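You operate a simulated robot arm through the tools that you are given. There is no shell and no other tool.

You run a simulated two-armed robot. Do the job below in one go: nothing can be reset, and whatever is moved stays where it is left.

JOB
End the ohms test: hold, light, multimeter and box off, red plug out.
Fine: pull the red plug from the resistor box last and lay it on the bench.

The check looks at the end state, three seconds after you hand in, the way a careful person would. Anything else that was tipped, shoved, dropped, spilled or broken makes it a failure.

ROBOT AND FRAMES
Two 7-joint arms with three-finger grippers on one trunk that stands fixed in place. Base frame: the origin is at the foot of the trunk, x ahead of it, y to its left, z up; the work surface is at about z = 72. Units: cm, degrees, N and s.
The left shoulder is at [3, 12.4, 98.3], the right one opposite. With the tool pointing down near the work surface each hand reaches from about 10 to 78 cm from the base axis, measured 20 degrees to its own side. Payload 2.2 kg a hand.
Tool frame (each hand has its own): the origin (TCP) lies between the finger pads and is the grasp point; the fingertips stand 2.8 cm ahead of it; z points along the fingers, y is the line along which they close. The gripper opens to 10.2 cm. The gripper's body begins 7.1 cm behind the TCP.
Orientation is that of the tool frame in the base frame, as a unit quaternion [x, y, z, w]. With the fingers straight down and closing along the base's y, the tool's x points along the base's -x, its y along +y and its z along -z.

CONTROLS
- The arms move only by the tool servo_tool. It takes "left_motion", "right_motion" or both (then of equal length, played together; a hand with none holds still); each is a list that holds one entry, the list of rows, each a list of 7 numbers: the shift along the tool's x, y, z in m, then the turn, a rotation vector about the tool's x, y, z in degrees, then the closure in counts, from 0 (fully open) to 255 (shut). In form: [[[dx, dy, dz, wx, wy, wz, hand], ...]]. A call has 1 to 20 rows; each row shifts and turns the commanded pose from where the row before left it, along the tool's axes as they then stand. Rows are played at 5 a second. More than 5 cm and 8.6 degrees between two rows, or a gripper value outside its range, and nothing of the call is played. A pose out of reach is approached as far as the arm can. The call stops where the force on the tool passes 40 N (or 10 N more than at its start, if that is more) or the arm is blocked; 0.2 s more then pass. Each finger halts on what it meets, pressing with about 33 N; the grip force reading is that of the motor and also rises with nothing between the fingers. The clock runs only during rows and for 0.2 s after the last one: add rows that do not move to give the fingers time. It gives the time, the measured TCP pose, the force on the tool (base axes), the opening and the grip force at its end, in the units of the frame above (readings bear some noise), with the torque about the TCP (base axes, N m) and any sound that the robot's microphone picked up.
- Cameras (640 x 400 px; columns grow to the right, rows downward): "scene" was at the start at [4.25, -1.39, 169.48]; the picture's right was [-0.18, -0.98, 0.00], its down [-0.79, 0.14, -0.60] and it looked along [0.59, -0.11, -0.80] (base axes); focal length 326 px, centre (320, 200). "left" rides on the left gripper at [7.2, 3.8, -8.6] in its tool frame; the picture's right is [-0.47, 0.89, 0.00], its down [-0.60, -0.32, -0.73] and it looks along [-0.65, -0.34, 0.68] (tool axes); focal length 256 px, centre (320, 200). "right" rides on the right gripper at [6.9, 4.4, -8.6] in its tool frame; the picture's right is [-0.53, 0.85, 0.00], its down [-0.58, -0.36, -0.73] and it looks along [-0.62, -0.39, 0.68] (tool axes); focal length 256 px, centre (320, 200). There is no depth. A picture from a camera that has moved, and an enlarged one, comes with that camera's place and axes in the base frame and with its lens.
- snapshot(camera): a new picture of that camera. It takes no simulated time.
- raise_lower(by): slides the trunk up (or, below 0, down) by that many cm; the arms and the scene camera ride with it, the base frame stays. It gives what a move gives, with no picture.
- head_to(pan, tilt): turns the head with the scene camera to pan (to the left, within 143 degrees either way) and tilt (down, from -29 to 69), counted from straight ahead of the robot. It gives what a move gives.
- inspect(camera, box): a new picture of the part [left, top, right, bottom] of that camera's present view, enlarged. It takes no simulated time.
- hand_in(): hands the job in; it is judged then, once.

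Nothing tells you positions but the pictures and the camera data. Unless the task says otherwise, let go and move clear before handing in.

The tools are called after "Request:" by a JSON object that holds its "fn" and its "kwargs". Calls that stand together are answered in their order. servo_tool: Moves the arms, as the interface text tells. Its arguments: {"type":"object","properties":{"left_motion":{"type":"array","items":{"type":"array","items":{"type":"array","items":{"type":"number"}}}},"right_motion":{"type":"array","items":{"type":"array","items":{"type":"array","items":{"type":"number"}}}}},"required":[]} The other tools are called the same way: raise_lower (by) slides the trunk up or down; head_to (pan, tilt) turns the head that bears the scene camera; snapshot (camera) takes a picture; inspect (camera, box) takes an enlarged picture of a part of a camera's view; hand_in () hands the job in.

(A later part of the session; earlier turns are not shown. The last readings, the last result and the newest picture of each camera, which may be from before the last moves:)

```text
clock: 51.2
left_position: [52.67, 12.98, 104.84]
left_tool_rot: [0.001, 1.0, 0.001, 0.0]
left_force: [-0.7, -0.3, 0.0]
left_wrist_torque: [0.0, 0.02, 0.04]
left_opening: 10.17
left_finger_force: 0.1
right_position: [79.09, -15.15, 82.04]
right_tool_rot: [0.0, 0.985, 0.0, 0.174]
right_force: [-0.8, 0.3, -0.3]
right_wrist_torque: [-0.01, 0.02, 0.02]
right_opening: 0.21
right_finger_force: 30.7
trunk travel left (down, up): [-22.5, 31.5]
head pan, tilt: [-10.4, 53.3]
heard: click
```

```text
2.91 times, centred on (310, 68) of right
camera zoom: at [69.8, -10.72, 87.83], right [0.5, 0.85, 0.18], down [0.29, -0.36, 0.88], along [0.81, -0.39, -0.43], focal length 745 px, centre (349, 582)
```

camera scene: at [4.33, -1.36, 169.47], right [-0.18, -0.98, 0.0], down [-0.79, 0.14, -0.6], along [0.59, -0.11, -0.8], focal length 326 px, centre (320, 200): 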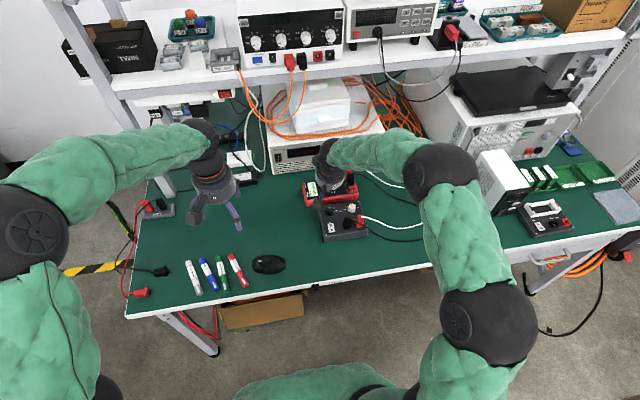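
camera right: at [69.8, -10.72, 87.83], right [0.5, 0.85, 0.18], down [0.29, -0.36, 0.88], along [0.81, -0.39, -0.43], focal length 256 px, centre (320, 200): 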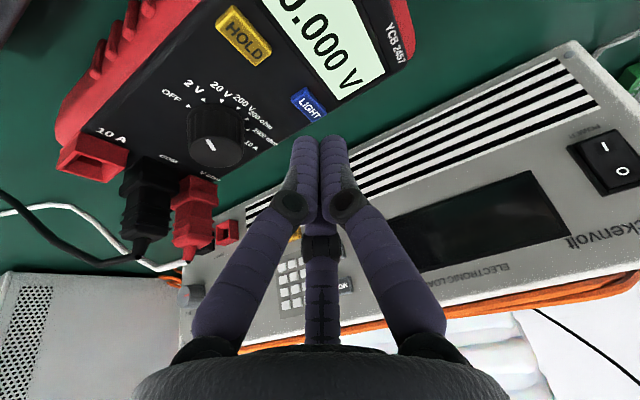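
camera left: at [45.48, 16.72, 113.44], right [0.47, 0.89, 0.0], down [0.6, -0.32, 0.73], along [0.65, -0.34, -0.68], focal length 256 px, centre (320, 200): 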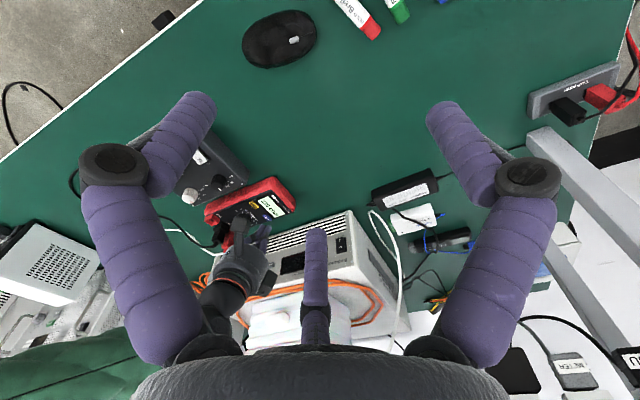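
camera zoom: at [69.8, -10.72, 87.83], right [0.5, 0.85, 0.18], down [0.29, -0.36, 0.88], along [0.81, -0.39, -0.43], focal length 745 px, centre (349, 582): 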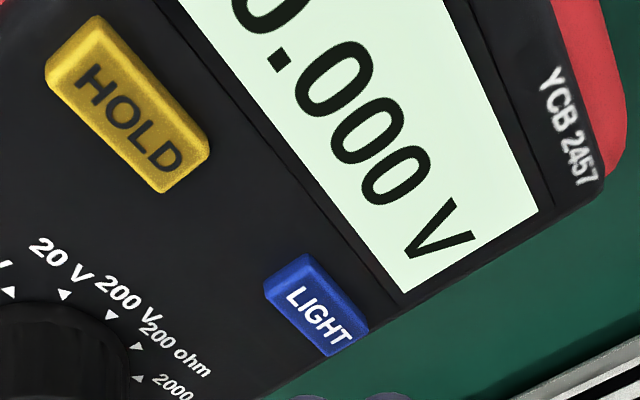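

The LCD is plainly lit. With both fingertips (2 cm wide) on a 1.2 cm button, they may be bottoming on the meter face and limiting the button's travel. I'll roll the tool so only one fingertip corner presses, and push deeper.

Request:
{"fn": "servo_tool", "kwargs": {"right_motion": [[[0, 0, 0, 8, 0, 0, 255], [0, 0, 0, 8, 0, 0, 255], [0, 0, 0, 4, 0, 0, 255], [0.0031, 0.0029, 0.008, 0, 0, 0, 255], [0.0027, 0.0026, 0.0071, 0, 0, 0, 255], [0, 0, 0, 0, 0, 0, 255]]]}}

Request:
{"fn": "inspect", "kwargs": {"camera": "left", "box": [250, 195, 310, 232]}}

Request:
{"fn": "inspect", "kwargs": {"camera": "right", "box": [220, 20, 420, 165]}}

```text
clock: 52.6
left_position: [52.6, 12.91, 104.88]
left_tool_rot: [0.0, 1.0, 0.0, 0.0]
left_force: [-0.2, -0.4, 0.3]
left_wrist_torque: [-0.02, -0.01, -0.02]
left_opening: 10.21
left_finger_force: 0.0
right_position: [79.17, -15.06, 80.44]
right_tool_rot: [0.03, 0.97, -0.172, 0.17]
right_force: [-0.4, -0.2, 0.0]
right_wrist_torque: [0.01, 0.02, 0.0]
right_opening: 0.2
right_finger_force: 31.8
trunk travel left (down, up): [-22.5, 31.5]
head pan, tilt: [-10.4, 53.3]
```

```text
10.67 times, centred on (280, 214) of left
camera zoom: at [45.47, 16.72, 113.44], right [0.47, 0.89, 0.0], down [0.6, -0.32, 0.73], along [0.65, -0.34, -0.68], focal length 2730 px, centre (747, 56)
```

zoom: 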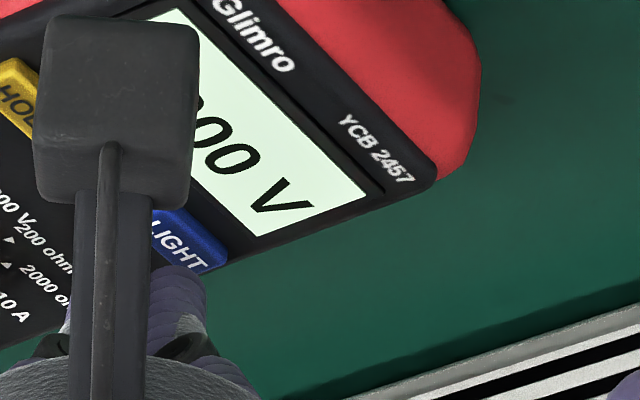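

```text
2.76 times, centred on (320, 92) of right
camera zoom: at [70.5, -7.99, 84.26], right [0.6, 0.79, -0.09], down [0.26, -0.09, 0.96], along [0.75, -0.6, -0.27], focal length 706 px, centre (320, 497)
```

zoom: 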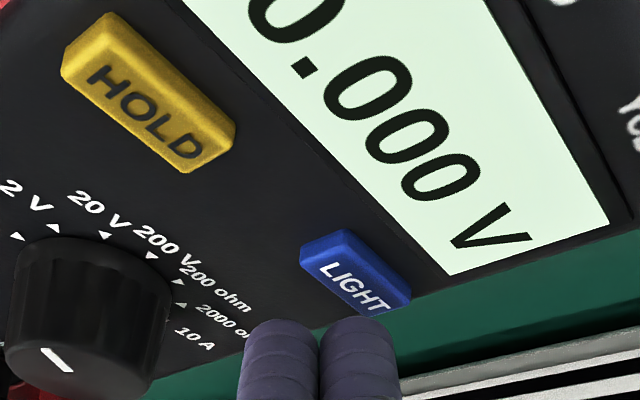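

Request:
{"fn": "servo_tool", "kwargs": {"right_motion": [[[0.00034, 0.00032, 0.00088, 0, 0, 0, 255], [0.00034, 0.00032, 0.00088, 0, 0, 0, 255], [0.00034, 0.00032, 0.00088, 0, 0, 0, 255], [0.00034, 0.00032, 0.00088, 0, 0, 0, 255], [0.00034, 0.00032, 0.00088, 0, 0, 0, 255], [0.00034, 0.00032, 0.00088, 0, 0, 0, 255], [0.00034, 0.00032, 0.00088, 0, 0, 0, 255], [0.00034, 0.00032, 0.00088, 0, 0, 0, 255]]]}}

Request:
{"fn": "inspect", "kwargs": {"camera": "right", "box": [220, 20, 420, 165]}}

```text
clock: 54.4
left_position: [52.68, 12.93, 104.95]
left_tool_rot: [0.0, 1.0, 0.0, 0.0]
left_force: [-0.2, 0.1, 0.7]
left_wrist_torque: [0.0, -0.03, -0.02]
left_opening: 10.2
left_finger_force: 0.0
right_position: [79.2, -15.03, 79.54]
right_tool_rot: [0.03, 0.97, -0.171, 0.171]
right_force: [-1.1, 0.2, 2.7]
right_wrist_torque: [0.01, 0.0, 0.02]
right_opening: 0.2
right_finger_force: 31.3
trunk travel left (down, up): [-22.5, 31.5]
head pan, tilt: [-10.4, 53.3]
heard: click
```

```text
2.76 times, centred on (320, 92) of right
camera zoom: at [70.51, -8.02, 83.44], right [0.6, 0.79, -0.09], down [0.26, -0.09, 0.96], along [0.75, -0.6, -0.26], focal length 706 px, centre (320, 497)
```

zoom: 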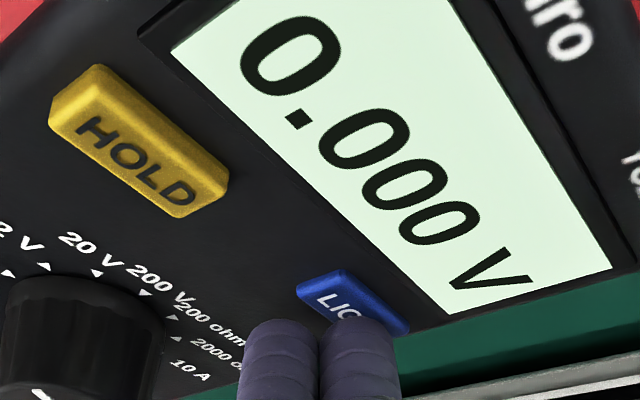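

It clicked (the 7th) and is still lit. I'll push deeper and hold 2 s.

Request:
{"fn": "servo_tool", "kwargs": {"right_motion": [[[0.00034, 0.00032, 0.00088, 0, 0, 0, 255], [0.00034, 0.00032, 0.00088, 0, 0, 0, 255], [0.00034, 0.00032, 0.00088, 0, 0, 0, 255], [0, 0, 0, 0, 0, 0, 255], [0, 0, 0, 0, 0, 0, 255], [0, 0, 0, 0, 0, 0, 255], [0, 0, 0, 0, 0, 0, 255], [0, 0, 0, 0, 0, 0, 255], [0, 0, 0, 0, 0, 0, 255], [0, 0, 0, 0, 0, 0, 255], [0, 0, 0, 0, 0, 0, 255]]]}}

Request:
{"fn": "inspect", "kwargs": {"camera": "right", "box": [220, 20, 420, 165]}}

```text
clock: 56.8
left_position: [52.56, 12.98, 104.97]
left_tool_rot: [-0.001, 1.0, 0.0, -0.001]
left_force: [-0.4, 0.1, -0.8]
left_wrist_torque: [0.01, 0.02, 0.03]
left_opening: 10.19
left_finger_force: 0.1
right_position: [79.28, -15.14, 79.36]
right_tool_rot: [0.03, 0.97, -0.171, 0.173]
right_force: [3.5, 3.6, 14.3]
right_wrist_torque: [0.13, -0.16, 0.04]
right_opening: 0.19
right_finger_force: 30.9
trunk travel left (down, up): [-22.5, 31.5]
head pan, tilt: [-10.4, 53.3]
```

```text
2.76 times, centred on (320, 92) of right
camera zoom: at [70.52, -8.08, 83.24], right [0.6, 0.79, -0.09], down [0.26, -0.09, 0.96], along [0.75, -0.6, -0.26], focal length 706 px, centre (320, 497)
```

zoom: 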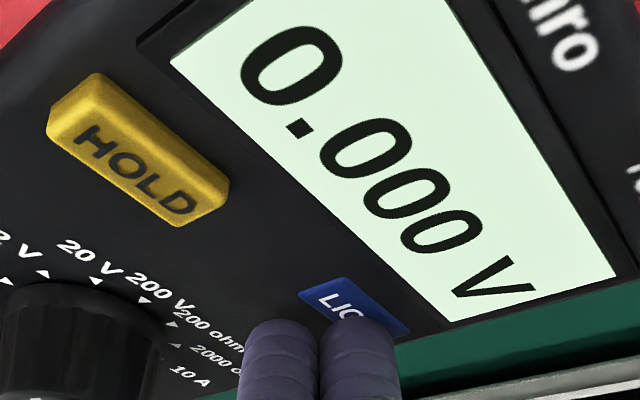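

The button is now fully flush under 14 N. I'll keep holding a bit longer, then look again.

Request:
{"fn": "servo_tool", "kwargs": {"right_motion": [[[0, 0, 0, 0, 0, 0, 255], [0, 0, 0, 0, 0, 0, 255], [0, 0, 0, 0, 0, 0, 255], [0, 0, 0, 0, 0, 0, 255], [0, 0, 0, 0, 0, 0, 255], [0, 0, 0, 0, 0, 0, 255], [0, 0, 0, 0, 0, 0, 255], [0, 0, 0, 0, 0, 0, 255], [0, 0, 0, 0, 0, 0, 255], [0, 0, 0, 0, 0, 0, 255]]]}}

Request:
{"fn": "inspect", "kwargs": {"camera": "right", "box": [220, 20, 420, 165]}}

Request:
{"fn": "servo_tool", "kwargs": {"right_motion": [[[-0.00408, -0.00384, -0.01056, 0, 0, 0, 255], [-0.00408, -0.00384, -0.01056, 0, 0, 0, 255], [0, 0, 0, 0, 0, 0, 255]]]}}

Request:
{"fn": "inspect", "kwargs": {"camera": "right", "box": [220, 20, 420, 165]}}

Request:
{"fn": "inspect", "kwargs": {"camera": "left", "box": [250, 195, 310, 232]}}

```text
clock: 59.0
left_position: [52.61, 12.85, 104.93]
left_tool_rot: [0.0, 1.0, 0.0, 0.0]
left_force: [-1.1, -0.5, 0.7]
left_wrist_torque: [0.0, -0.03, 0.0]
left_opening: 10.2
left_finger_force: 0.0
right_position: [79.32, -15.16, 79.4]
right_tool_rot: [0.03, 0.97, -0.171, 0.172]
right_force: [5.0, 1.8, 17.4]
right_wrist_torque: [0.08, -0.24, -0.01]
right_opening: 0.23
right_finger_force: 31.9
trunk travel left (down, up): [-22.5, 31.5]
head pan, tilt: [-10.4, 53.3]
```

```text
2.76 times, centred on (320, 92) of right
camera zoom: at [70.49, -8.09, 83.24], right [0.6, 0.79, -0.09], down [0.26, -0.09, 0.96], along [0.75, -0.6, -0.26], focal length 706 px, centre (320, 497)
```

zoom: 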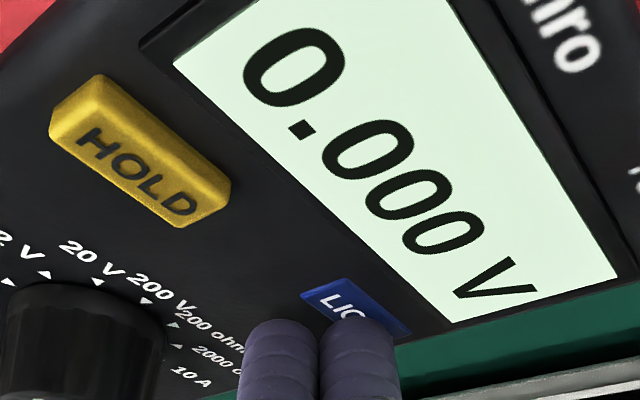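

```text
clock: 59.8
left_position: [52.61, 12.96, 104.82]
left_tool_rot: [0.0, 1.0, 0.0, 0.0]
left_force: [-0.4, -0.9, -0.4]
left_wrist_torque: [0.03, -0.03, 0.01]
left_opening: 10.23
left_finger_force: 0.1
right_position: [79.05, -15.05, 81.55]
right_tool_rot: [0.03, 0.97, -0.172, 0.169]
right_force: [-0.2, -0.1, -0.3]
right_wrist_torque: [0.01, 0.02, -0.01]
right_opening: 0.2
right_finger_force: 31.7
trunk travel left (down, up): [-22.5, 31.5]
head pan, tilt: [-10.4, 53.3]
```

```text
2.76 times, centred on (320, 92) of right
camera zoom: at [70.45, -8.07, 85.43], right [0.6, 0.79, -0.09], down [0.27, -0.09, 0.96], along [0.75, -0.6, -0.27], focal length 706 px, centre (320, 497)
```

zoom: 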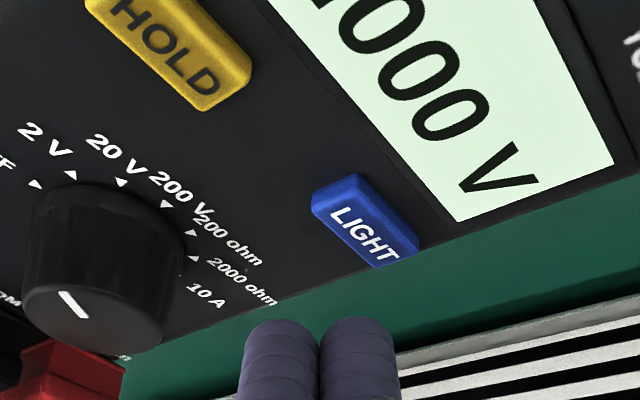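

```text
10.67 times, centred on (280, 214) of left
camera zoom: at [45.49, 16.72, 113.42], right [0.47, 0.89, 0.0], down [0.6, -0.32, 0.73], along [0.65, -0.34, -0.68], focal length 2730 px, centre (747, 56)
```

zoom: 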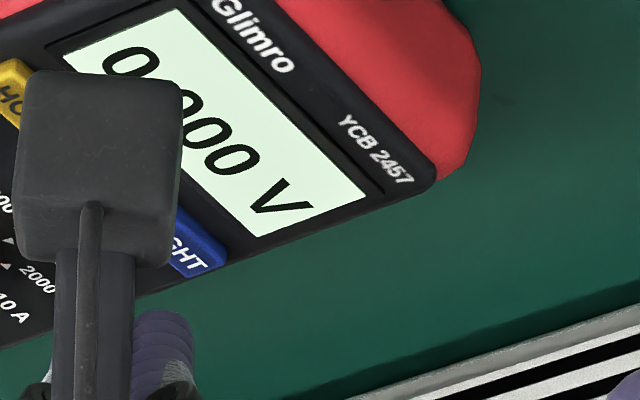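

Seven clicks so far with no visible change. I'll pull the hand clear and compare the LCD from the scene camera with the very first picture, which I took before any press.

Request:
{"fn": "servo_tool", "kwargs": {"right_motion": [[[0, 0, 0, -8, 0, 0, 255], [0, 0, 0, -8, 0, 0, 255], [0, 0, 0, -4, 0, 0, 255], [0.01436, -0.03, -0.03076, 0, 0, 0, 255], [0.01436, -0.03, -0.03076, 0, 0, 0, 255], [0.01436, -0.03, -0.03076, 0, 0, 0, 255], [0.01436, -0.03, -0.03076, 0, 0, 0, 255], [0.01436, -0.03, -0.03076, 0, 0, 0, 255], [0, 0, 0, 0, 0, 0, 255]]]}}

Request:
{"fn": "inspect", "kwargs": {"camera": "scene", "box": [300, 172, 340, 197]}}

Request:
{"fn": "snapshot", "kwargs": {"camera": "scene"}}

Request:
{"fn": "inspect", "kwargs": {"camera": "left", "box": [210, 175, 290, 225]}}

```text
clock: 61.8
left_position: [52.94, 12.94, 104.77]
left_tool_rot: [0.001, 1.0, 0.0, 0.0]
left_force: [0.1, 0.2, 0.5]
left_wrist_torque: [-0.03, 0.01, 0.03]
left_opening: 10.23
left_finger_force: 0.1
right_position: [67.17, -30.11, 93.53]
right_tool_rot: [-0.001, 0.985, 0.0, 0.172]
right_force: [0.6, -0.4, -0.2]
right_wrist_torque: [-0.02, -0.01, 0.0]
right_opening: 0.23
right_finger_force: 31.5
trunk travel left (down, up): [-22.5, 31.5]
head pan, tilt: [-10.4, 53.3]
```

```text
16.00 times, centred on (320, 184) of scene
camera zoom: at [4.37, -1.34, 169.47], right [-0.18, -0.98, 0.0], down [-0.79, 0.14, -0.6], along [0.59, -0.11, -0.8], focal length 5218 px, centre (320, 448)
```

zoom: 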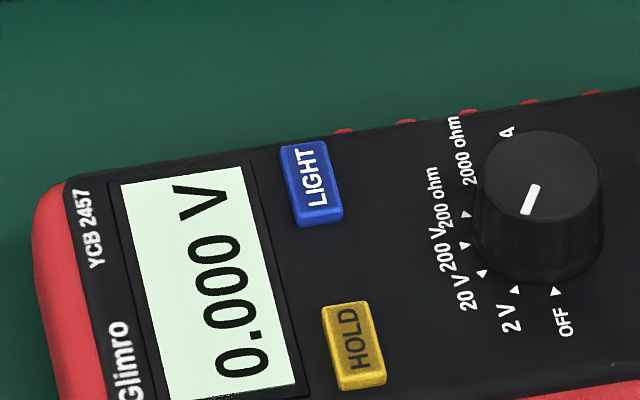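

```text
taken
camera scene: at [4.37, -1.34, 169.47], right [-0.18, -0.98, 0.0], down [-0.79, 0.14, -0.6], along [0.59, -0.11, -0.8], focal length 326 px, centre (320, 200)
```

scene: 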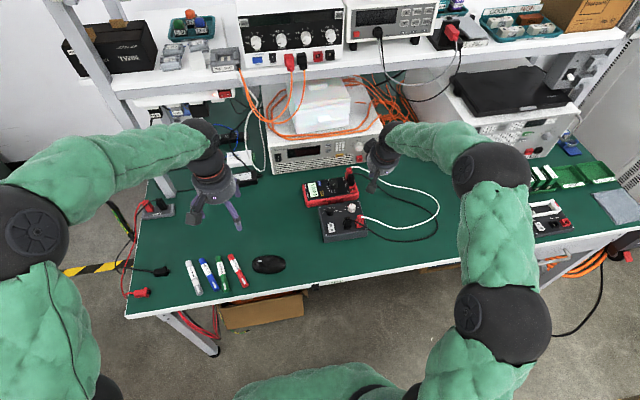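

```text
8.00 times, centred on (250, 200) of left
camera zoom: at [45.55, 16.75, 113.4], right [0.47, 0.89, 0.0], down [0.6, -0.32, 0.73], along [0.65, -0.34, -0.68], focal length 2048 px, centre (880, 200)
```

zoom: 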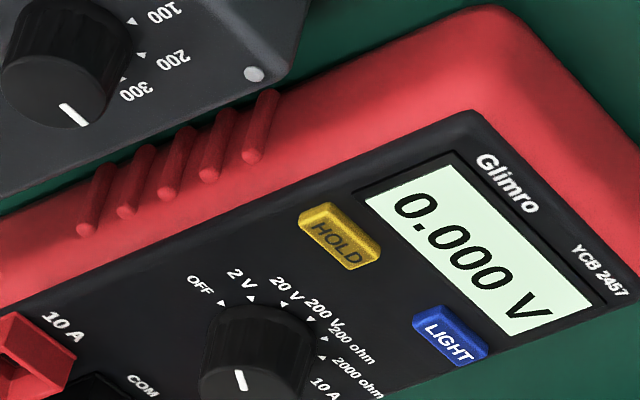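

S0 and now look the same. Every tap so far was only a partial-depth press, and the only full-depth press was a long one. I'll try a short, full-depth tap.

Request:
{"fn": "servo_tool", "kwargs": {"right_motion": [[[-0.01436, 0.03, 0.03076, 0, 0, 0, 255], [-0.01436, 0.03, 0.03076, 0, 0, 0, 255], [-0.01436, 0.03, 0.03076, 0, 0, 0, 255], [-0.01436, 0.03, 0.03076, 0, 0, 0, 255], [-0.01436, 0.03, 0.03076, 0, 0, 0, 255], [0, 0, 0, 8, 0, 0, 255], [0, 0, 0, 8, 0, 0, 255], [0, 0, 0, 4, 0, 0, 255], [0, 0, 0, 0, 0, 0, 255]]]}}

Request:
{"fn": "inspect", "kwargs": {"camera": "right", "box": [220, 0, 420, 145]}}

Request:
{"fn": "inspect", "kwargs": {"camera": "left", "box": [260, 195, 300, 220]}}

```text
clock: 63.8
left_position: [52.7, 12.83, 104.86]
left_tool_rot: [0.001, 1.0, 0.0, 0.0]
left_force: [-1.2, 0.2, 0.1]
left_wrist_torque: [-0.02, 0.04, -0.03]
left_opening: 10.22
left_finger_force: 0.1
right_position: [79.13, -15.05, 81.63]
right_tool_rot: [0.031, 0.97, -0.172, 0.171]
right_force: [0.1, 0.2, -0.6]
right_wrist_torque: [-0.03, 0.0, 0.03]
right_opening: 0.23
right_finger_force: 31.4
trunk travel left (down, up): [-22.5, 31.5]
head pan, tilt: [-10.4, 53.3]
```

```text
2.76 times, centred on (320, 72) of right
camera zoom: at [70.5, -7.97, 85.41], right [0.6, 0.79, -0.09], down [0.26, -0.09, 0.96], along [0.75, -0.6, -0.27], focal length 706 px, centre (320, 552)
```

zoom: 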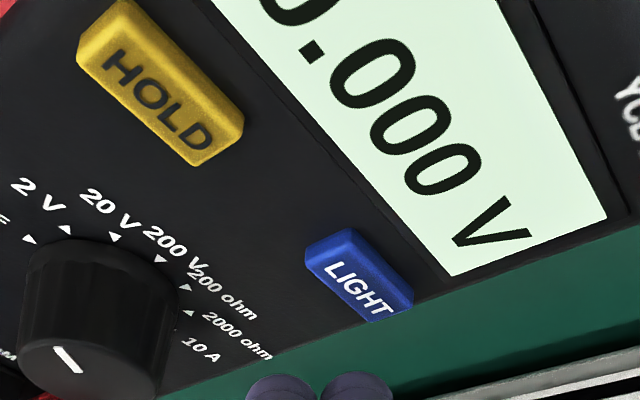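

```text
16.00 times, centred on (280, 208) of left
camera zoom: at [45.49, 16.72, 113.43], right [0.47, 0.89, 0.0], down [0.6, -0.32, 0.73], along [0.65, -0.34, -0.68], focal length 4096 px, centre (960, 80)
```

zoom: 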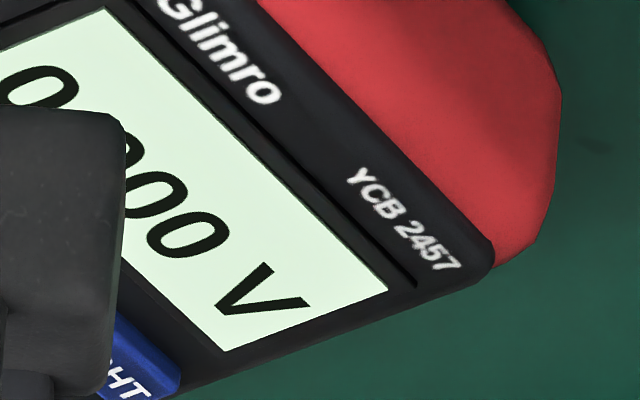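

Request:
{"fn": "servo_tool", "kwargs": {"right_motion": [[[0.0034, 0.0032, 0.0088, 0, 0, 0, 255], [0.0024, 0.0023, 0.0062, 0, 0, 0, 255], [0.002, 0.0019, 0.0053, 0, 0, 0, 255], [-0.0034, -0.0032, -0.0088, 0, 0, 0, 255], [-0.0044, -0.0042, -0.0115, 0, 0, 0, 255], [0, 0, 0, 0, 0, 0, 255]]]}}

Request:
{"fn": "inspect", "kwargs": {"camera": "right", "box": [220, 0, 420, 145]}}

Request:
{"fn": "inspect", "kwargs": {"camera": "left", "box": [260, 195, 300, 220]}}

```text
clock: 65.2
left_position: [52.69, 12.87, 104.82]
left_tool_rot: [0.0, 1.0, 0.0, 0.001]
left_force: [-0.4, 0.3, 0.2]
left_wrist_torque: [-0.04, -0.02, 0.01]
left_opening: 10.17
left_finger_force: 0.1
right_position: [79.36, -15.08, 81.61]
right_tool_rot: [0.03, 0.97, -0.17, 0.172]
right_force: [0.4, -0.3, -0.5]
right_wrist_torque: [-0.03, 0.02, 0.02]
right_opening: 0.19
right_finger_force: 31.8
trunk travel left (down, up): [-22.5, 31.5]
head pan, tilt: [-10.4, 53.3]
heard: click
```

```text
2.76 times, centred on (320, 72) of right
camera zoom: at [70.58, -8.02, 85.38], right [0.6, 0.79, -0.09], down [0.26, -0.09, 0.96], along [0.75, -0.6, -0.27], focal length 706 px, centre (320, 552)
```

zoom: 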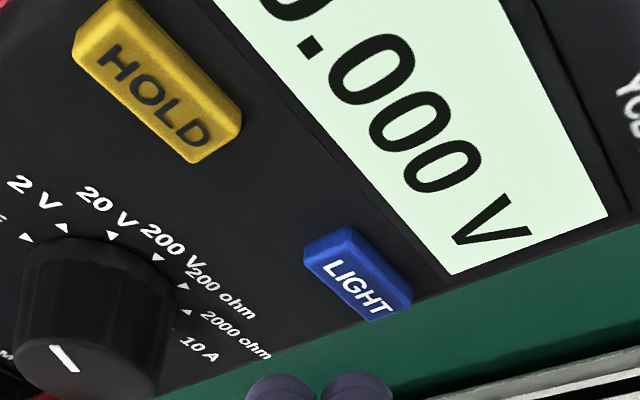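

```text
16.00 times, centred on (280, 208) of left
camera zoom: at [45.49, 16.72, 113.43], right [0.47, 0.89, 0.0], down [0.6, -0.32, 0.73], along [0.65, -0.34, -0.68], focal length 4096 px, centre (960, 80)
```

zoom: 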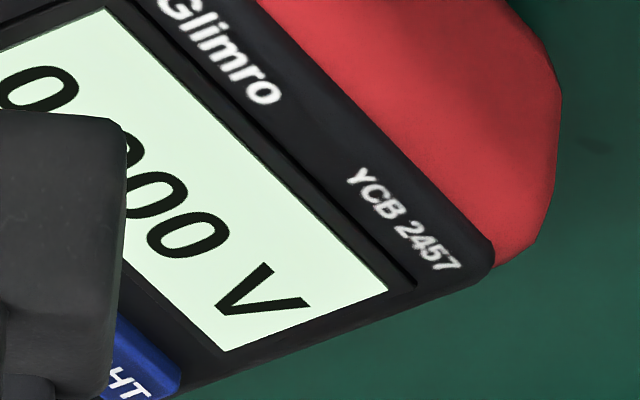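

Eight clicks so far. The last two states may differ very slightly in tint, so I'll take frame-filling LCD views for successive states.

Request:
{"fn": "inspect", "kwargs": {"camera": "right", "box": [372, 30, 412, 55]}}

Request:
{"fn": "servo_tool", "kwargs": {"right_motion": [[[0.0034, 0.0032, 0.0088, 0, 0, 0, 255], [0.0024, 0.0023, 0.0062, 0, 0, 0, 255], [0.002, 0.0019, 0.0053, 0, 0, 0, 255], [-0.0034, -0.0032, -0.0088, 0, 0, 0, 255], [-0.0044, -0.0042, -0.0115, 0, 0, 0, 255], [0, 0, 0, 0, 0, 0, 255]]]}}

Request:
{"fn": "inspect", "kwargs": {"camera": "right", "box": [372, 30, 412, 55]}}

Request:
{"fn": "inspect", "kwargs": {"camera": "right", "box": [220, 0, 420, 145]}}

Request:
{"fn": "inspect", "kwargs": {"camera": "left", "box": [260, 195, 300, 220]}}

```text
16.00 times, centred on (392, 42) of right
camera zoom: at [70.58, -8.02, 85.38], right [0.6, 0.79, -0.09], down [0.26, -0.09, 0.96], along [0.75, -0.6, -0.27], focal length 4096 px, centre (-832, 2720)
```

zoom: 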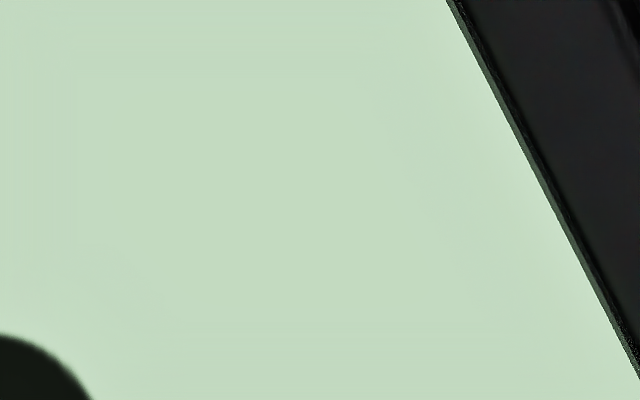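

```text
clock: 66.6
left_position: [52.64, 12.86, 104.9]
left_tool_rot: [0.0, 1.0, 0.0, 0.0]
left_force: [0.5, 0.8, -0.8]
left_wrist_torque: [0.04, 0.0, -0.02]
left_opening: 10.21
left_finger_force: 0.1
right_position: [79.21, -15.16, 81.5]
right_tool_rot: [0.03, 0.97, -0.171, 0.171]
right_force: [-0.4, -0.4, 1.2]
right_wrist_torque: [0.01, -0.02, -0.02]
right_opening: 0.19
right_finger_force: 31.4
trunk travel left (down, up): [-22.5, 31.5]
head pan, tilt: [-10.4, 53.3]
heard: click
```

```text
16.00 times, centred on (392, 42) of right
camera zoom: at [70.6, -8.0, 85.41], right [0.6, 0.79, -0.09], down [0.26, -0.09, 0.96], along [0.75, -0.6, -0.27], focal length 4096 px, centre (-832, 2720)
```

zoom: 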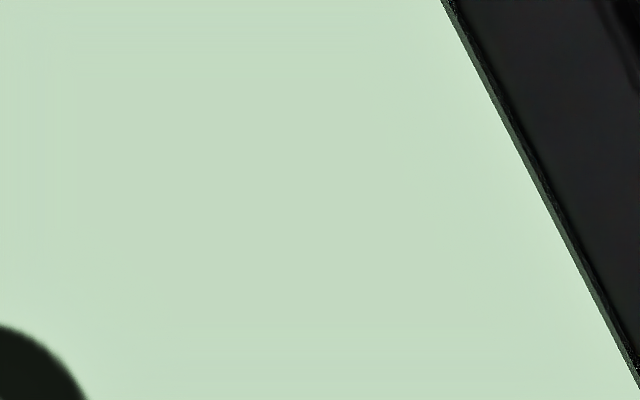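

```text
2.76 times, centred on (320, 72) of right
camera zoom: at [70.6, -8.0, 85.41], right [0.6, 0.79, -0.09], down [0.26, -0.09, 0.96], along [0.75, -0.6, -0.27], focal length 706 px, centre (320, 552)
```

zoom: 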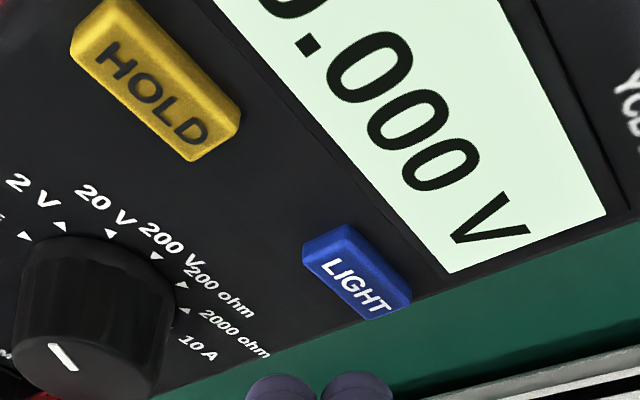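

```text
16.00 times, centred on (280, 208) of left
camera zoom: at [45.49, 16.73, 113.43], right [0.47, 0.89, 0.0], down [0.6, -0.32, 0.73], along [0.65, -0.34, -0.68], focal length 4096 px, centre (960, 80)
```

zoom: 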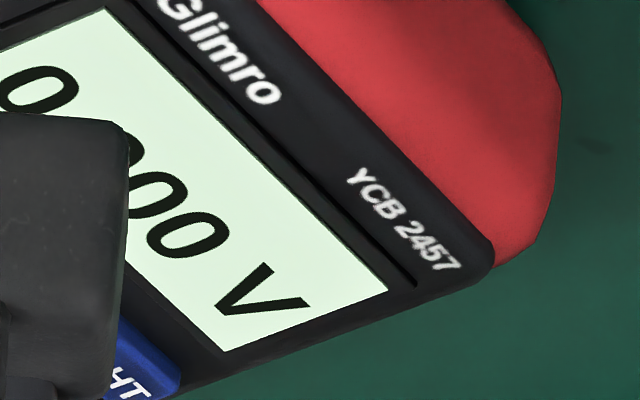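

The picture processing adapts to what fills the frame, which hides brightness differences. There may still be a slight tint change between states 8 and 9, so I'll alternate again with identical views that include dark references.

Request:
{"fn": "inspect", "kwargs": {"camera": "right", "box": [392, 45, 432, 70]}}

Request:
{"fn": "inspect", "kwargs": {"camera": "right", "box": [360, 60, 440, 110]}}

Request:
{"fn": "servo_tool", "kwargs": {"right_motion": [[[0.0034, 0.0032, 0.0088, 0, 0, 0, 255], [0.0024, 0.0023, 0.0062, 0, 0, 0, 255], [0.002, 0.0019, 0.0053, 0, 0, 0, 255], [-0.0034, -0.0032, -0.0088, 0, 0, 0, 255], [-0.0044, -0.0042, -0.0115, 0, 0, 0, 255], [0, 0, 0, 0, 0, 0, 255]]]}}

Request:
{"fn": "inspect", "kwargs": {"camera": "right", "box": [392, 45, 432, 70]}}

Request:
{"fn": "inspect", "kwargs": {"camera": "right", "box": [360, 60, 440, 110]}}

Request:
{"fn": "inspect", "kwargs": {"camera": "left", "box": [260, 195, 300, 220]}}

```text
16.00 times, centred on (412, 58) of right
camera zoom: at [70.6, -8.0, 85.41], right [0.6, 0.79, -0.09], down [0.26, -0.09, 0.96], along [0.75, -0.6, -0.27], focal length 4096 px, centre (-1152, 2480)
```

zoom: 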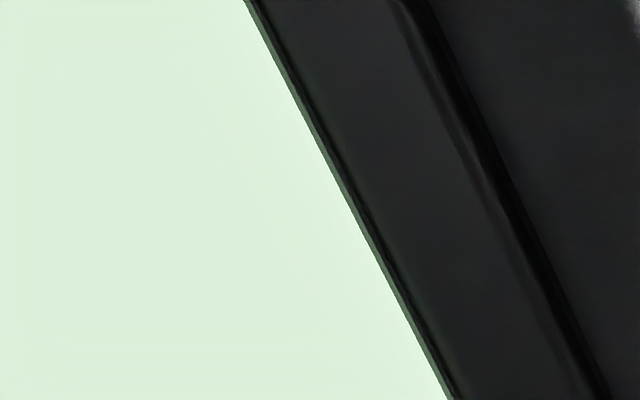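

```text
8.00 times, centred on (400, 85) of right
camera zoom: at [70.6, -8.0, 85.41], right [0.6, 0.79, -0.09], down [0.26, -0.09, 0.96], along [0.75, -0.6, -0.27], focal length 2048 px, centre (-320, 1120)
```

zoom: 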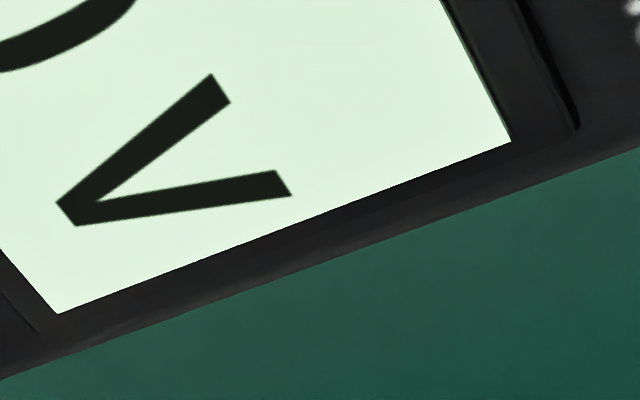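

```text
clock: 68.0
left_position: [52.75, 12.87, 104.8]
left_tool_rot: [0.001, 1.0, 0.0, 0.0]
left_force: [-0.4, 0.8, 0.6]
left_wrist_torque: [-0.02, -0.01, 0.0]
left_opening: 10.22
left_finger_force: 0.1
right_position: [79.2, -15.06, 81.57]
right_tool_rot: [0.029, 0.97, -0.171, 0.169]
right_force: [-1.2, 0.4, -0.5]
right_wrist_torque: [-0.01, -0.03, 0.05]
right_opening: 0.21
right_finger_force: 31.6
trunk travel left (down, up): [-22.5, 31.5]
head pan, tilt: [-10.4, 53.3]
heard: click
```

```text
16.00 times, centred on (412, 58) of right
camera zoom: at [70.54, -8.01, 85.48], right [0.6, 0.79, -0.09], down [0.27, -0.09, 0.96], along [0.75, -0.6, -0.27], focal length 4096 px, centre (-1152, 2480)
```

zoom: 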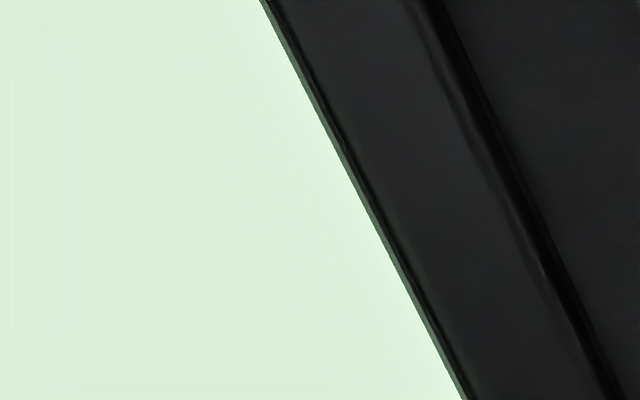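

```text
8.00 times, centred on (400, 85) of right
camera zoom: at [70.54, -8.01, 85.48], right [0.6, 0.79, -0.09], down [0.27, -0.09, 0.96], along [0.75, -0.6, -0.27], focal length 2048 px, centre (-320, 1120)
```

zoom: 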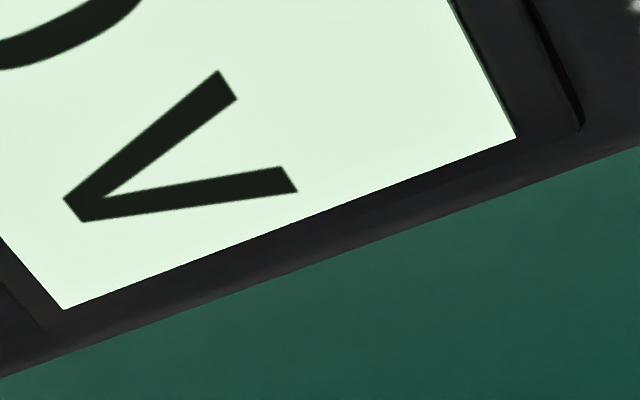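

```text
16.00 times, centred on (280, 208) of left
camera zoom: at [45.5, 16.72, 113.43], right [0.47, 0.89, 0.0], down [0.6, -0.32, 0.73], along [0.65, -0.34, -0.68], focal length 4096 px, centre (960, 80)
```

zoom: 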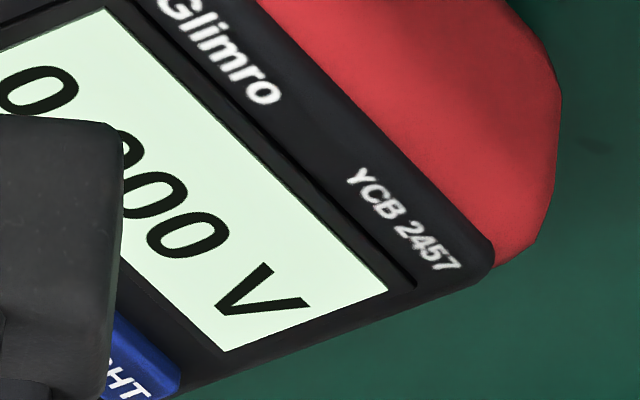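

Still no visible change at ten clicks. I'll try a quick double tap, which keeps the click parity the same.

Request:
{"fn": "servo_tool", "kwargs": {"right_motion": [[[0.0034, 0.0032, 0.0088, 0, 0, 0, 255], [0.0024, 0.0023, 0.0062, 0, 0, 0, 255], [0.002, 0.0019, 0.0053, 0, 0, 0, 255], [-0.0024, -0.0023, -0.0062, 0, 0, 0, 255], [0.0024, 0.0023, 0.0062, 0, 0, 0, 255], [-0.0034, -0.0032, -0.0088, 0, 0, 0, 255], [-0.0044, -0.0042, -0.0115, 0, 0, 0, 255], [0, 0, 0, 0, 0, 0, 255]]]}}

Request:
{"fn": "inspect", "kwargs": {"camera": "right", "box": [220, 0, 420, 145]}}

Request:
{"fn": "inspect", "kwargs": {"camera": "left", "box": [260, 195, 300, 220]}}

```text
clock: 69.8
left_position: [52.68, 13.04, 104.87]
left_tool_rot: [0.0, 1.0, 0.0, 0.001]
left_force: [-0.5, -0.4, 0.3]
left_wrist_torque: [-0.01, -0.02, 0.01]
left_opening: 10.21
left_finger_force: 0.1
right_position: [79.17, -15.06, 81.68]
right_tool_rot: [0.03, 0.97, -0.171, 0.17]
right_force: [-0.1, -0.1, 0.3]
right_wrist_torque: [0.01, -0.02, 0.01]
right_opening: 0.19
right_finger_force: 31.3
trunk travel left (down, up): [-22.5, 31.5]
head pan, tilt: [-10.4, 53.3]
heard: click, click
```

```text
2.76 times, centred on (320, 72) of right
camera zoom: at [70.49, -8.01, 85.53], right [0.6, 0.79, -0.09], down [0.27, -0.09, 0.96], along [0.75, -0.6, -0.27], focal length 706 px, centre (320, 552)
```

zoom: 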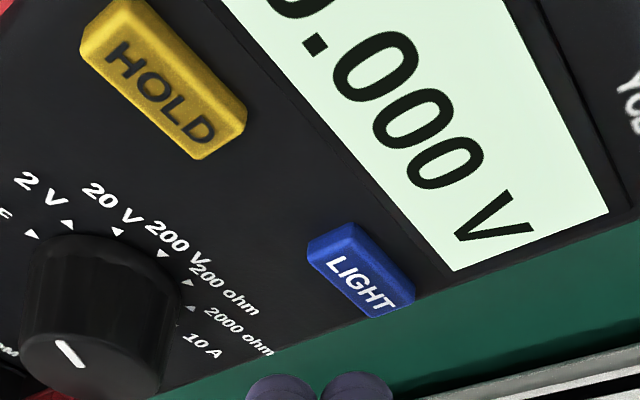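

```text
16.00 times, centred on (280, 208) of left
camera zoom: at [45.49, 16.72, 113.43], right [0.47, 0.89, 0.0], down [0.6, -0.32, 0.73], along [0.65, -0.34, -0.68], focal length 4096 px, centre (960, 80)
```

zoom: 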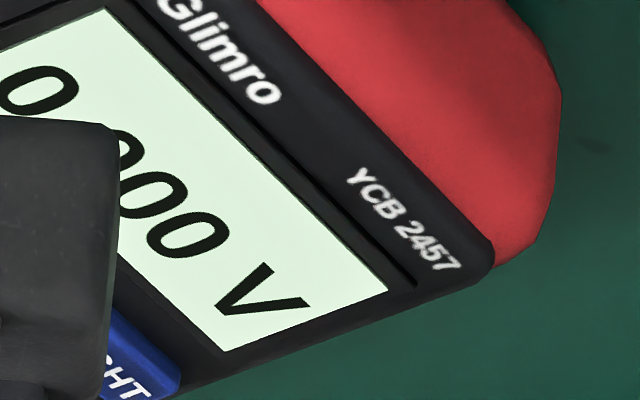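

Still mint, at 12 clicks. I'll make the next press (the 13th, an odd count) slow and full-depth, and hold it about 8 s to rule out a long-hold function.

Request:
{"fn": "servo_tool", "kwargs": {"right_motion": [[[0.0034, 0.0032, 0.0088, 0, 0, 0, 255], [0.0017, 0.0016, 0.0044, 0, 0, 0, 255], [0.00034, 0.00032, 0.00088, 0, 0, 0, 255], [0.00034, 0.00032, 0.00088, 0, 0, 0, 255], [0.00034, 0.00032, 0.00088, 0, 0, 0, 255], [0.00034, 0.00032, 0.00088, 0, 0, 0, 255], [0.00034, 0.00032, 0.00088, 0, 0, 0, 255], [0.00034, 0.00032, 0.00088, 0, 0, 0, 255], [0.00034, 0.00032, 0.00088, 0, 0, 0, 255], [0, 0, 0, 0, 0, 0, 255], [0, 0, 0, 0, 0, 0, 255], [0, 0, 0, 0, 0, 0, 255], [0, 0, 0, 0, 0, 0, 255], [0, 0, 0, 0, 0, 0, 255], [0, 0, 0, 0, 0, 0, 255], [0, 0, 0, 0, 0, 0, 255], [0, 0, 0, 0, 0, 0, 255], [0, 0, 0, 0, 0, 0, 255], [0, 0, 0, 0, 0, 0, 255], [0, 0, 0, 0, 0, 0, 255]]]}}

Request:
{"fn": "servo_tool", "kwargs": {"right_motion": [[[0, 0, 0, 0, 0, 0, 255], [0, 0, 0, 0, 0, 0, 255], [0, 0, 0, 0, 0, 0, 255], [0, 0, 0, 0, 0, 0, 255], [0, 0, 0, 0, 0, 0, 255], [0, 0, 0, 0, 0, 0, 255], [0, 0, 0, 0, 0, 0, 255], [0, 0, 0, 0, 0, 0, 255], [0, 0, 0, 0, 0, 0, 255], [0, 0, 0, 0, 0, 0, 255], [0, 0, 0, 0, 0, 0, 255], [0, 0, 0, 0, 0, 0, 255], [0, 0, 0, 0, 0, 0, 255], [0, 0, 0, 0, 0, 0, 255], [0, 0, 0, 0, 0, 0, 255], [0, 0, 0, 0, 0, 0, 255], [0, 0, 0, 0, 0, 0, 255], [0, 0, 0, 0, 0, 0, 255], [0, 0, 0, 0, 0, 0, 255], [0, 0, 0, 0, 0, 0, 255]]]}}

Request:
{"fn": "servo_tool", "kwargs": {"right_motion": [[[0, 0, 0, 0, 0, 0, 255], [0, 0, 0, 0, 0, 0, 255], [0, 0, 0, 0, 0, 0, 255], [0, 0, 0, 0, 0, 0, 255], [0, 0, 0, 0, 0, 0, 255], [0, 0, 0, 0, 0, 0, 255], [0, 0, 0, 0, 0, 0, 255], [0, 0, 0, 0, 0, 0, 255], [0, 0, 0, 0, 0, 0, 255], [0, 0, 0, 0, 0, 0, 255]]]}}

Request:
{"fn": "inspect", "kwargs": {"camera": "right", "box": [220, 20, 420, 165]}}

Request:
{"fn": "snapshot", "kwargs": {"camera": "left"}}

```text
clock: 74.0
left_position: [52.69, 12.86, 104.87]
left_tool_rot: [0.0, 1.0, 0.0, 0.0]
left_force: [-0.2, -0.3, 0.1]
left_wrist_torque: [-0.02, 0.0, 0.01]
left_opening: 10.17
left_finger_force: 0.0
right_position: [79.17, -15.16, 79.58]
right_tool_rot: [0.031, 0.97, -0.171, 0.171]
right_force: [1.5, 0.0, 3.5]
right_wrist_torque: [0.0, -0.08, 0.03]
right_opening: 0.2
right_finger_force: 31.3
trunk travel left (down, up): [-22.5, 31.5]
head pan, tilt: [-10.4, 53.3]
heard: click
```

```text
clock: 78.2
left_position: [52.71, 12.86, 105.03]
left_tool_rot: [-0.001, 1.0, 0.0, 0.0]
left_force: [0.8, -0.9, -0.1]
left_wrist_torque: [0.02, 0.04, 0.01]
left_opening: 10.21
left_finger_force: 0.1
right_position: [79.24, -15.07, 79.42]
right_tool_rot: [0.029, 0.97, -0.171, 0.171]
right_force: [-0.2, 0.5, 3.7]
right_wrist_torque: [0.02, -0.01, -0.02]
right_opening: 0.23
right_finger_force: 31.4
trunk travel left (down, up): [-22.5, 31.5]
head pan, tilt: [-10.4, 53.3]
```

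```text
clock: 80.4
left_position: [52.68, 12.83, 104.85]
left_tool_rot: [0.0, 1.0, 0.0, 0.0]
left_force: [0.4, 0.3, -0.9]
left_wrist_torque: [-0.02, -0.01, 0.05]
left_opening: 10.18
left_finger_force: 0.2
right_position: [79.21, -14.98, 79.57]
right_tool_rot: [0.03, 0.97, -0.171, 0.171]
right_force: [0.7, 0.3, 4.1]
right_wrist_torque: [0.01, -0.05, -0.01]
right_opening: 0.19
right_finger_force: 32.1
trunk travel left (down, up): [-22.5, 31.5]
head pan, tilt: [-10.4, 53.3]
```

```text
2.76 times, centred on (320, 92) of right
camera zoom: at [70.49, -8.04, 83.36], right [0.6, 0.79, -0.09], down [0.26, -0.09, 0.96], along [0.75, -0.6, -0.27], focal length 706 px, centre (320, 497)
```

zoom: 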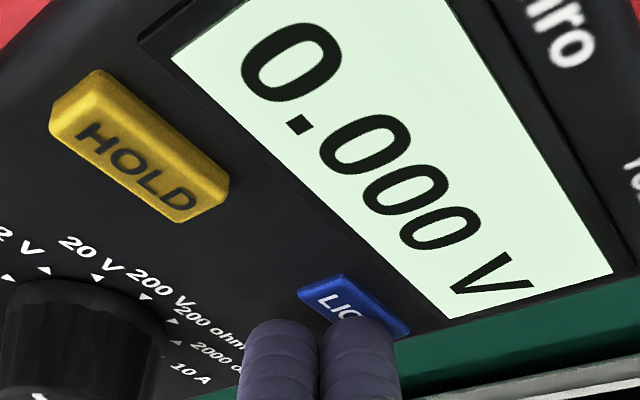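

```text
taken
camera left: at [45.44, 16.73, 113.45], right [0.47, 0.89, 0.0], down [0.6, -0.32, 0.73], along [0.65, -0.34, -0.68], focal length 256 px, centre (320, 200)
```

left: 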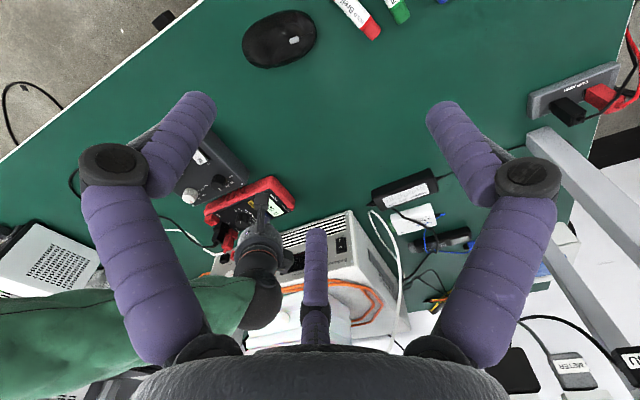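

No hold effect either. My reading is that each click toggles the light invisibly, so the odd count (13) leaves it off. I'll release, return to the dial, turn it to OFF, then do an even-count LIGHT check with the meter off.

Request:
{"fn": "servo_tool", "kwargs": {"right_motion": [[[-0.0038, -0.0035, -0.0097, 0, 0, 0, 255], [-0.0038, -0.0035, -0.0097, 0, 0, 0, 255], [0, 0, 0, -8, 0, 0, 255], [0, 0, 0, -8, 0, 0, 255], [0, 0, 0, -4, 0, 0, 255], [0.0054, -0.02325, -0.0174, 0, 0, 0, 200], [0.0054, -0.02325, -0.0174, 0, 0, 0, 117], [0, 0, 0, 0, 8, 0, 117], [0, 0, 0, 1.56, 0, 7.336, 117], [0, 0, 0, 1.56, 0, 7.336, 117], [0, 0, 0, 0, 0, 0, 117], [0, 0, 0, 0, 0, 0, 117]]]}}

Request:
{"fn": "inspect", "kwargs": {"camera": "right", "box": [200, 40, 440, 190]}}

Request:
{"fn": "inspect", "kwargs": {"camera": "left", "box": [190, 150, 350, 250]}}

```text
clock: 83.0
left_position: [52.8, 12.81, 104.8]
left_tool_rot: [0.0, 1.0, 0.0, 0.0]
left_force: [0.3, 0.1, -0.1]
left_wrist_torque: [0.0, 0.0, 0.01]
left_opening: 10.21
left_finger_force: 0.0
right_position: [77.03, -19.78, 84.62]
right_tool_rot: [0.13, 0.986, -0.014, 0.104]
right_force: [-0.3, 0.5, -0.2]
right_wrist_torque: [0.01, -0.03, 0.02]
right_opening: 5.51
right_finger_force: 0.1
trunk travel left (down, up): [-22.5, 31.5]
head pan, tilt: [-10.4, 53.3]
```

```text
2.67 times, centred on (320, 115) of right
camera zoom: at [69.96, -13.4, 91.55], right [0.72, 0.68, 0.11], down [0.3, -0.46, 0.83], along [0.62, -0.57, -0.54], focal length 683 px, centre (320, 427)
```

zoom: 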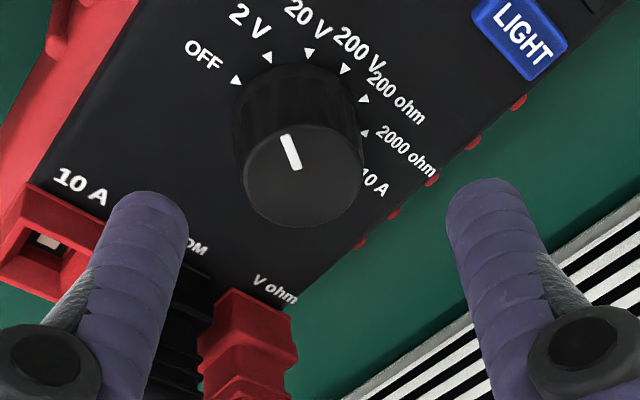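

```text
4.00 times, centred on (270, 200) of left
camera zoom: at [45.5, 16.73, 113.43], right [0.47, 0.89, 0.0], down [0.6, -0.32, 0.73], along [0.65, -0.34, -0.68], focal length 1024 px, centre (520, 200)
```

zoom: 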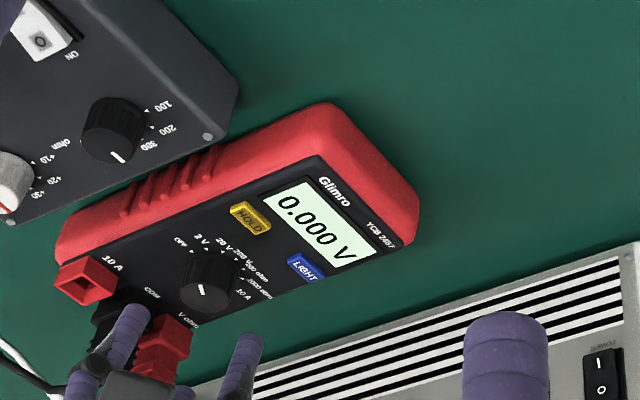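

The knob centre is now (77.3, -19.65). I'll centre, descend, grip and turn 30° to OFF.

Request:
{"fn": "servo_tool", "kwargs": {"right_motion": [[[0.0015, 0.0017, -0.0003, 0, 0, 0, 117], [0.00316, 0, 0.01487, 0, 0, 0, 117], [0.00316, 0, 0.01487, 0, 0, 0, 117], [0.00316, 0, 0.01487, 0, 0, 0, 117], [0, 0, 0, 0, 0, 0, 150], [0, 0, 0, 0, 0, 0, 170], [0, 0, 0, 0, 0, 0, 180], [0, 0, 0, 0, 0, 0, 190], [0, 0, 0, 0, 0, 0, 220], [0, 0, 0, 0, 0, 0, 255], [0, 0, 0, 0, 0, 0, 255], [0, -0.00055, 0, -1.56, 0, -7.336, 255], [0, -0.00055, 0, -1.56, 0, -7.336, 255], [0, -0.00055, 0, -1.56, 0, -7.336, 255], [0, -0.00055, 0, -1.56, 0, -7.336, 255], [0, 0, 0, 0, 0, 0, 255], [0, 0, 0, 0, 0, 0, 255]]]}}

Request:
{"fn": "inspect", "kwargs": {"camera": "right", "box": [200, 40, 440, 190]}}

Request:
{"fn": "inspect", "kwargs": {"camera": "left", "box": [190, 150, 350, 250]}}

```text
clock: 86.6
left_position: [52.73, 12.88, 104.88]
left_tool_rot: [-0.001, 1.0, 0.0, 0.0]
left_force: [-0.1, 0.7, 0.1]
left_wrist_torque: [-0.01, 0.04, -0.03]
left_opening: 10.2
left_finger_force: 0.0
right_position: [76.99, -19.76, 79.96]
right_tool_rot: [-0.13, 0.986, 0.014, 0.105]
right_force: [3.5, -1.6, 0.6]
right_wrist_torque: [-0.07, 0.08, -0.05]
right_opening: 2.85
right_finger_force: 33.3
trunk travel left (down, up): [-22.5, 31.5]
head pan, tilt: [-10.4, 53.3]
```

```text
2.67 times, centred on (320, 115) of right
camera zoom: at [67.58, -17.8, 86.99], right [0.29, 0.95, 0.11], down [0.49, -0.25, 0.84], along [0.82, -0.18, -0.54], focal length 683 px, centre (320, 427)
```

zoom: 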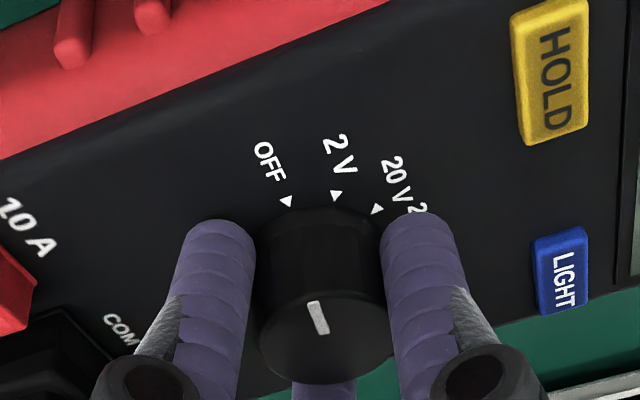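

```text
4.00 times, centred on (270, 200) of left
camera zoom: at [45.51, 16.72, 113.43], right [0.47, 0.89, 0.0], down [0.6, -0.32, 0.73], along [0.65, -0.34, -0.68], focal length 1024 px, centre (520, 200)
```

zoom: 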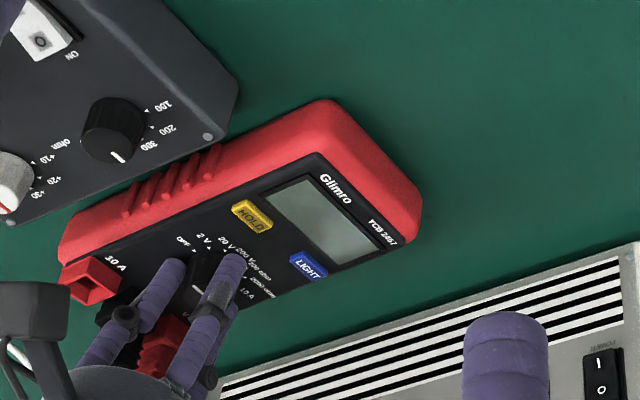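

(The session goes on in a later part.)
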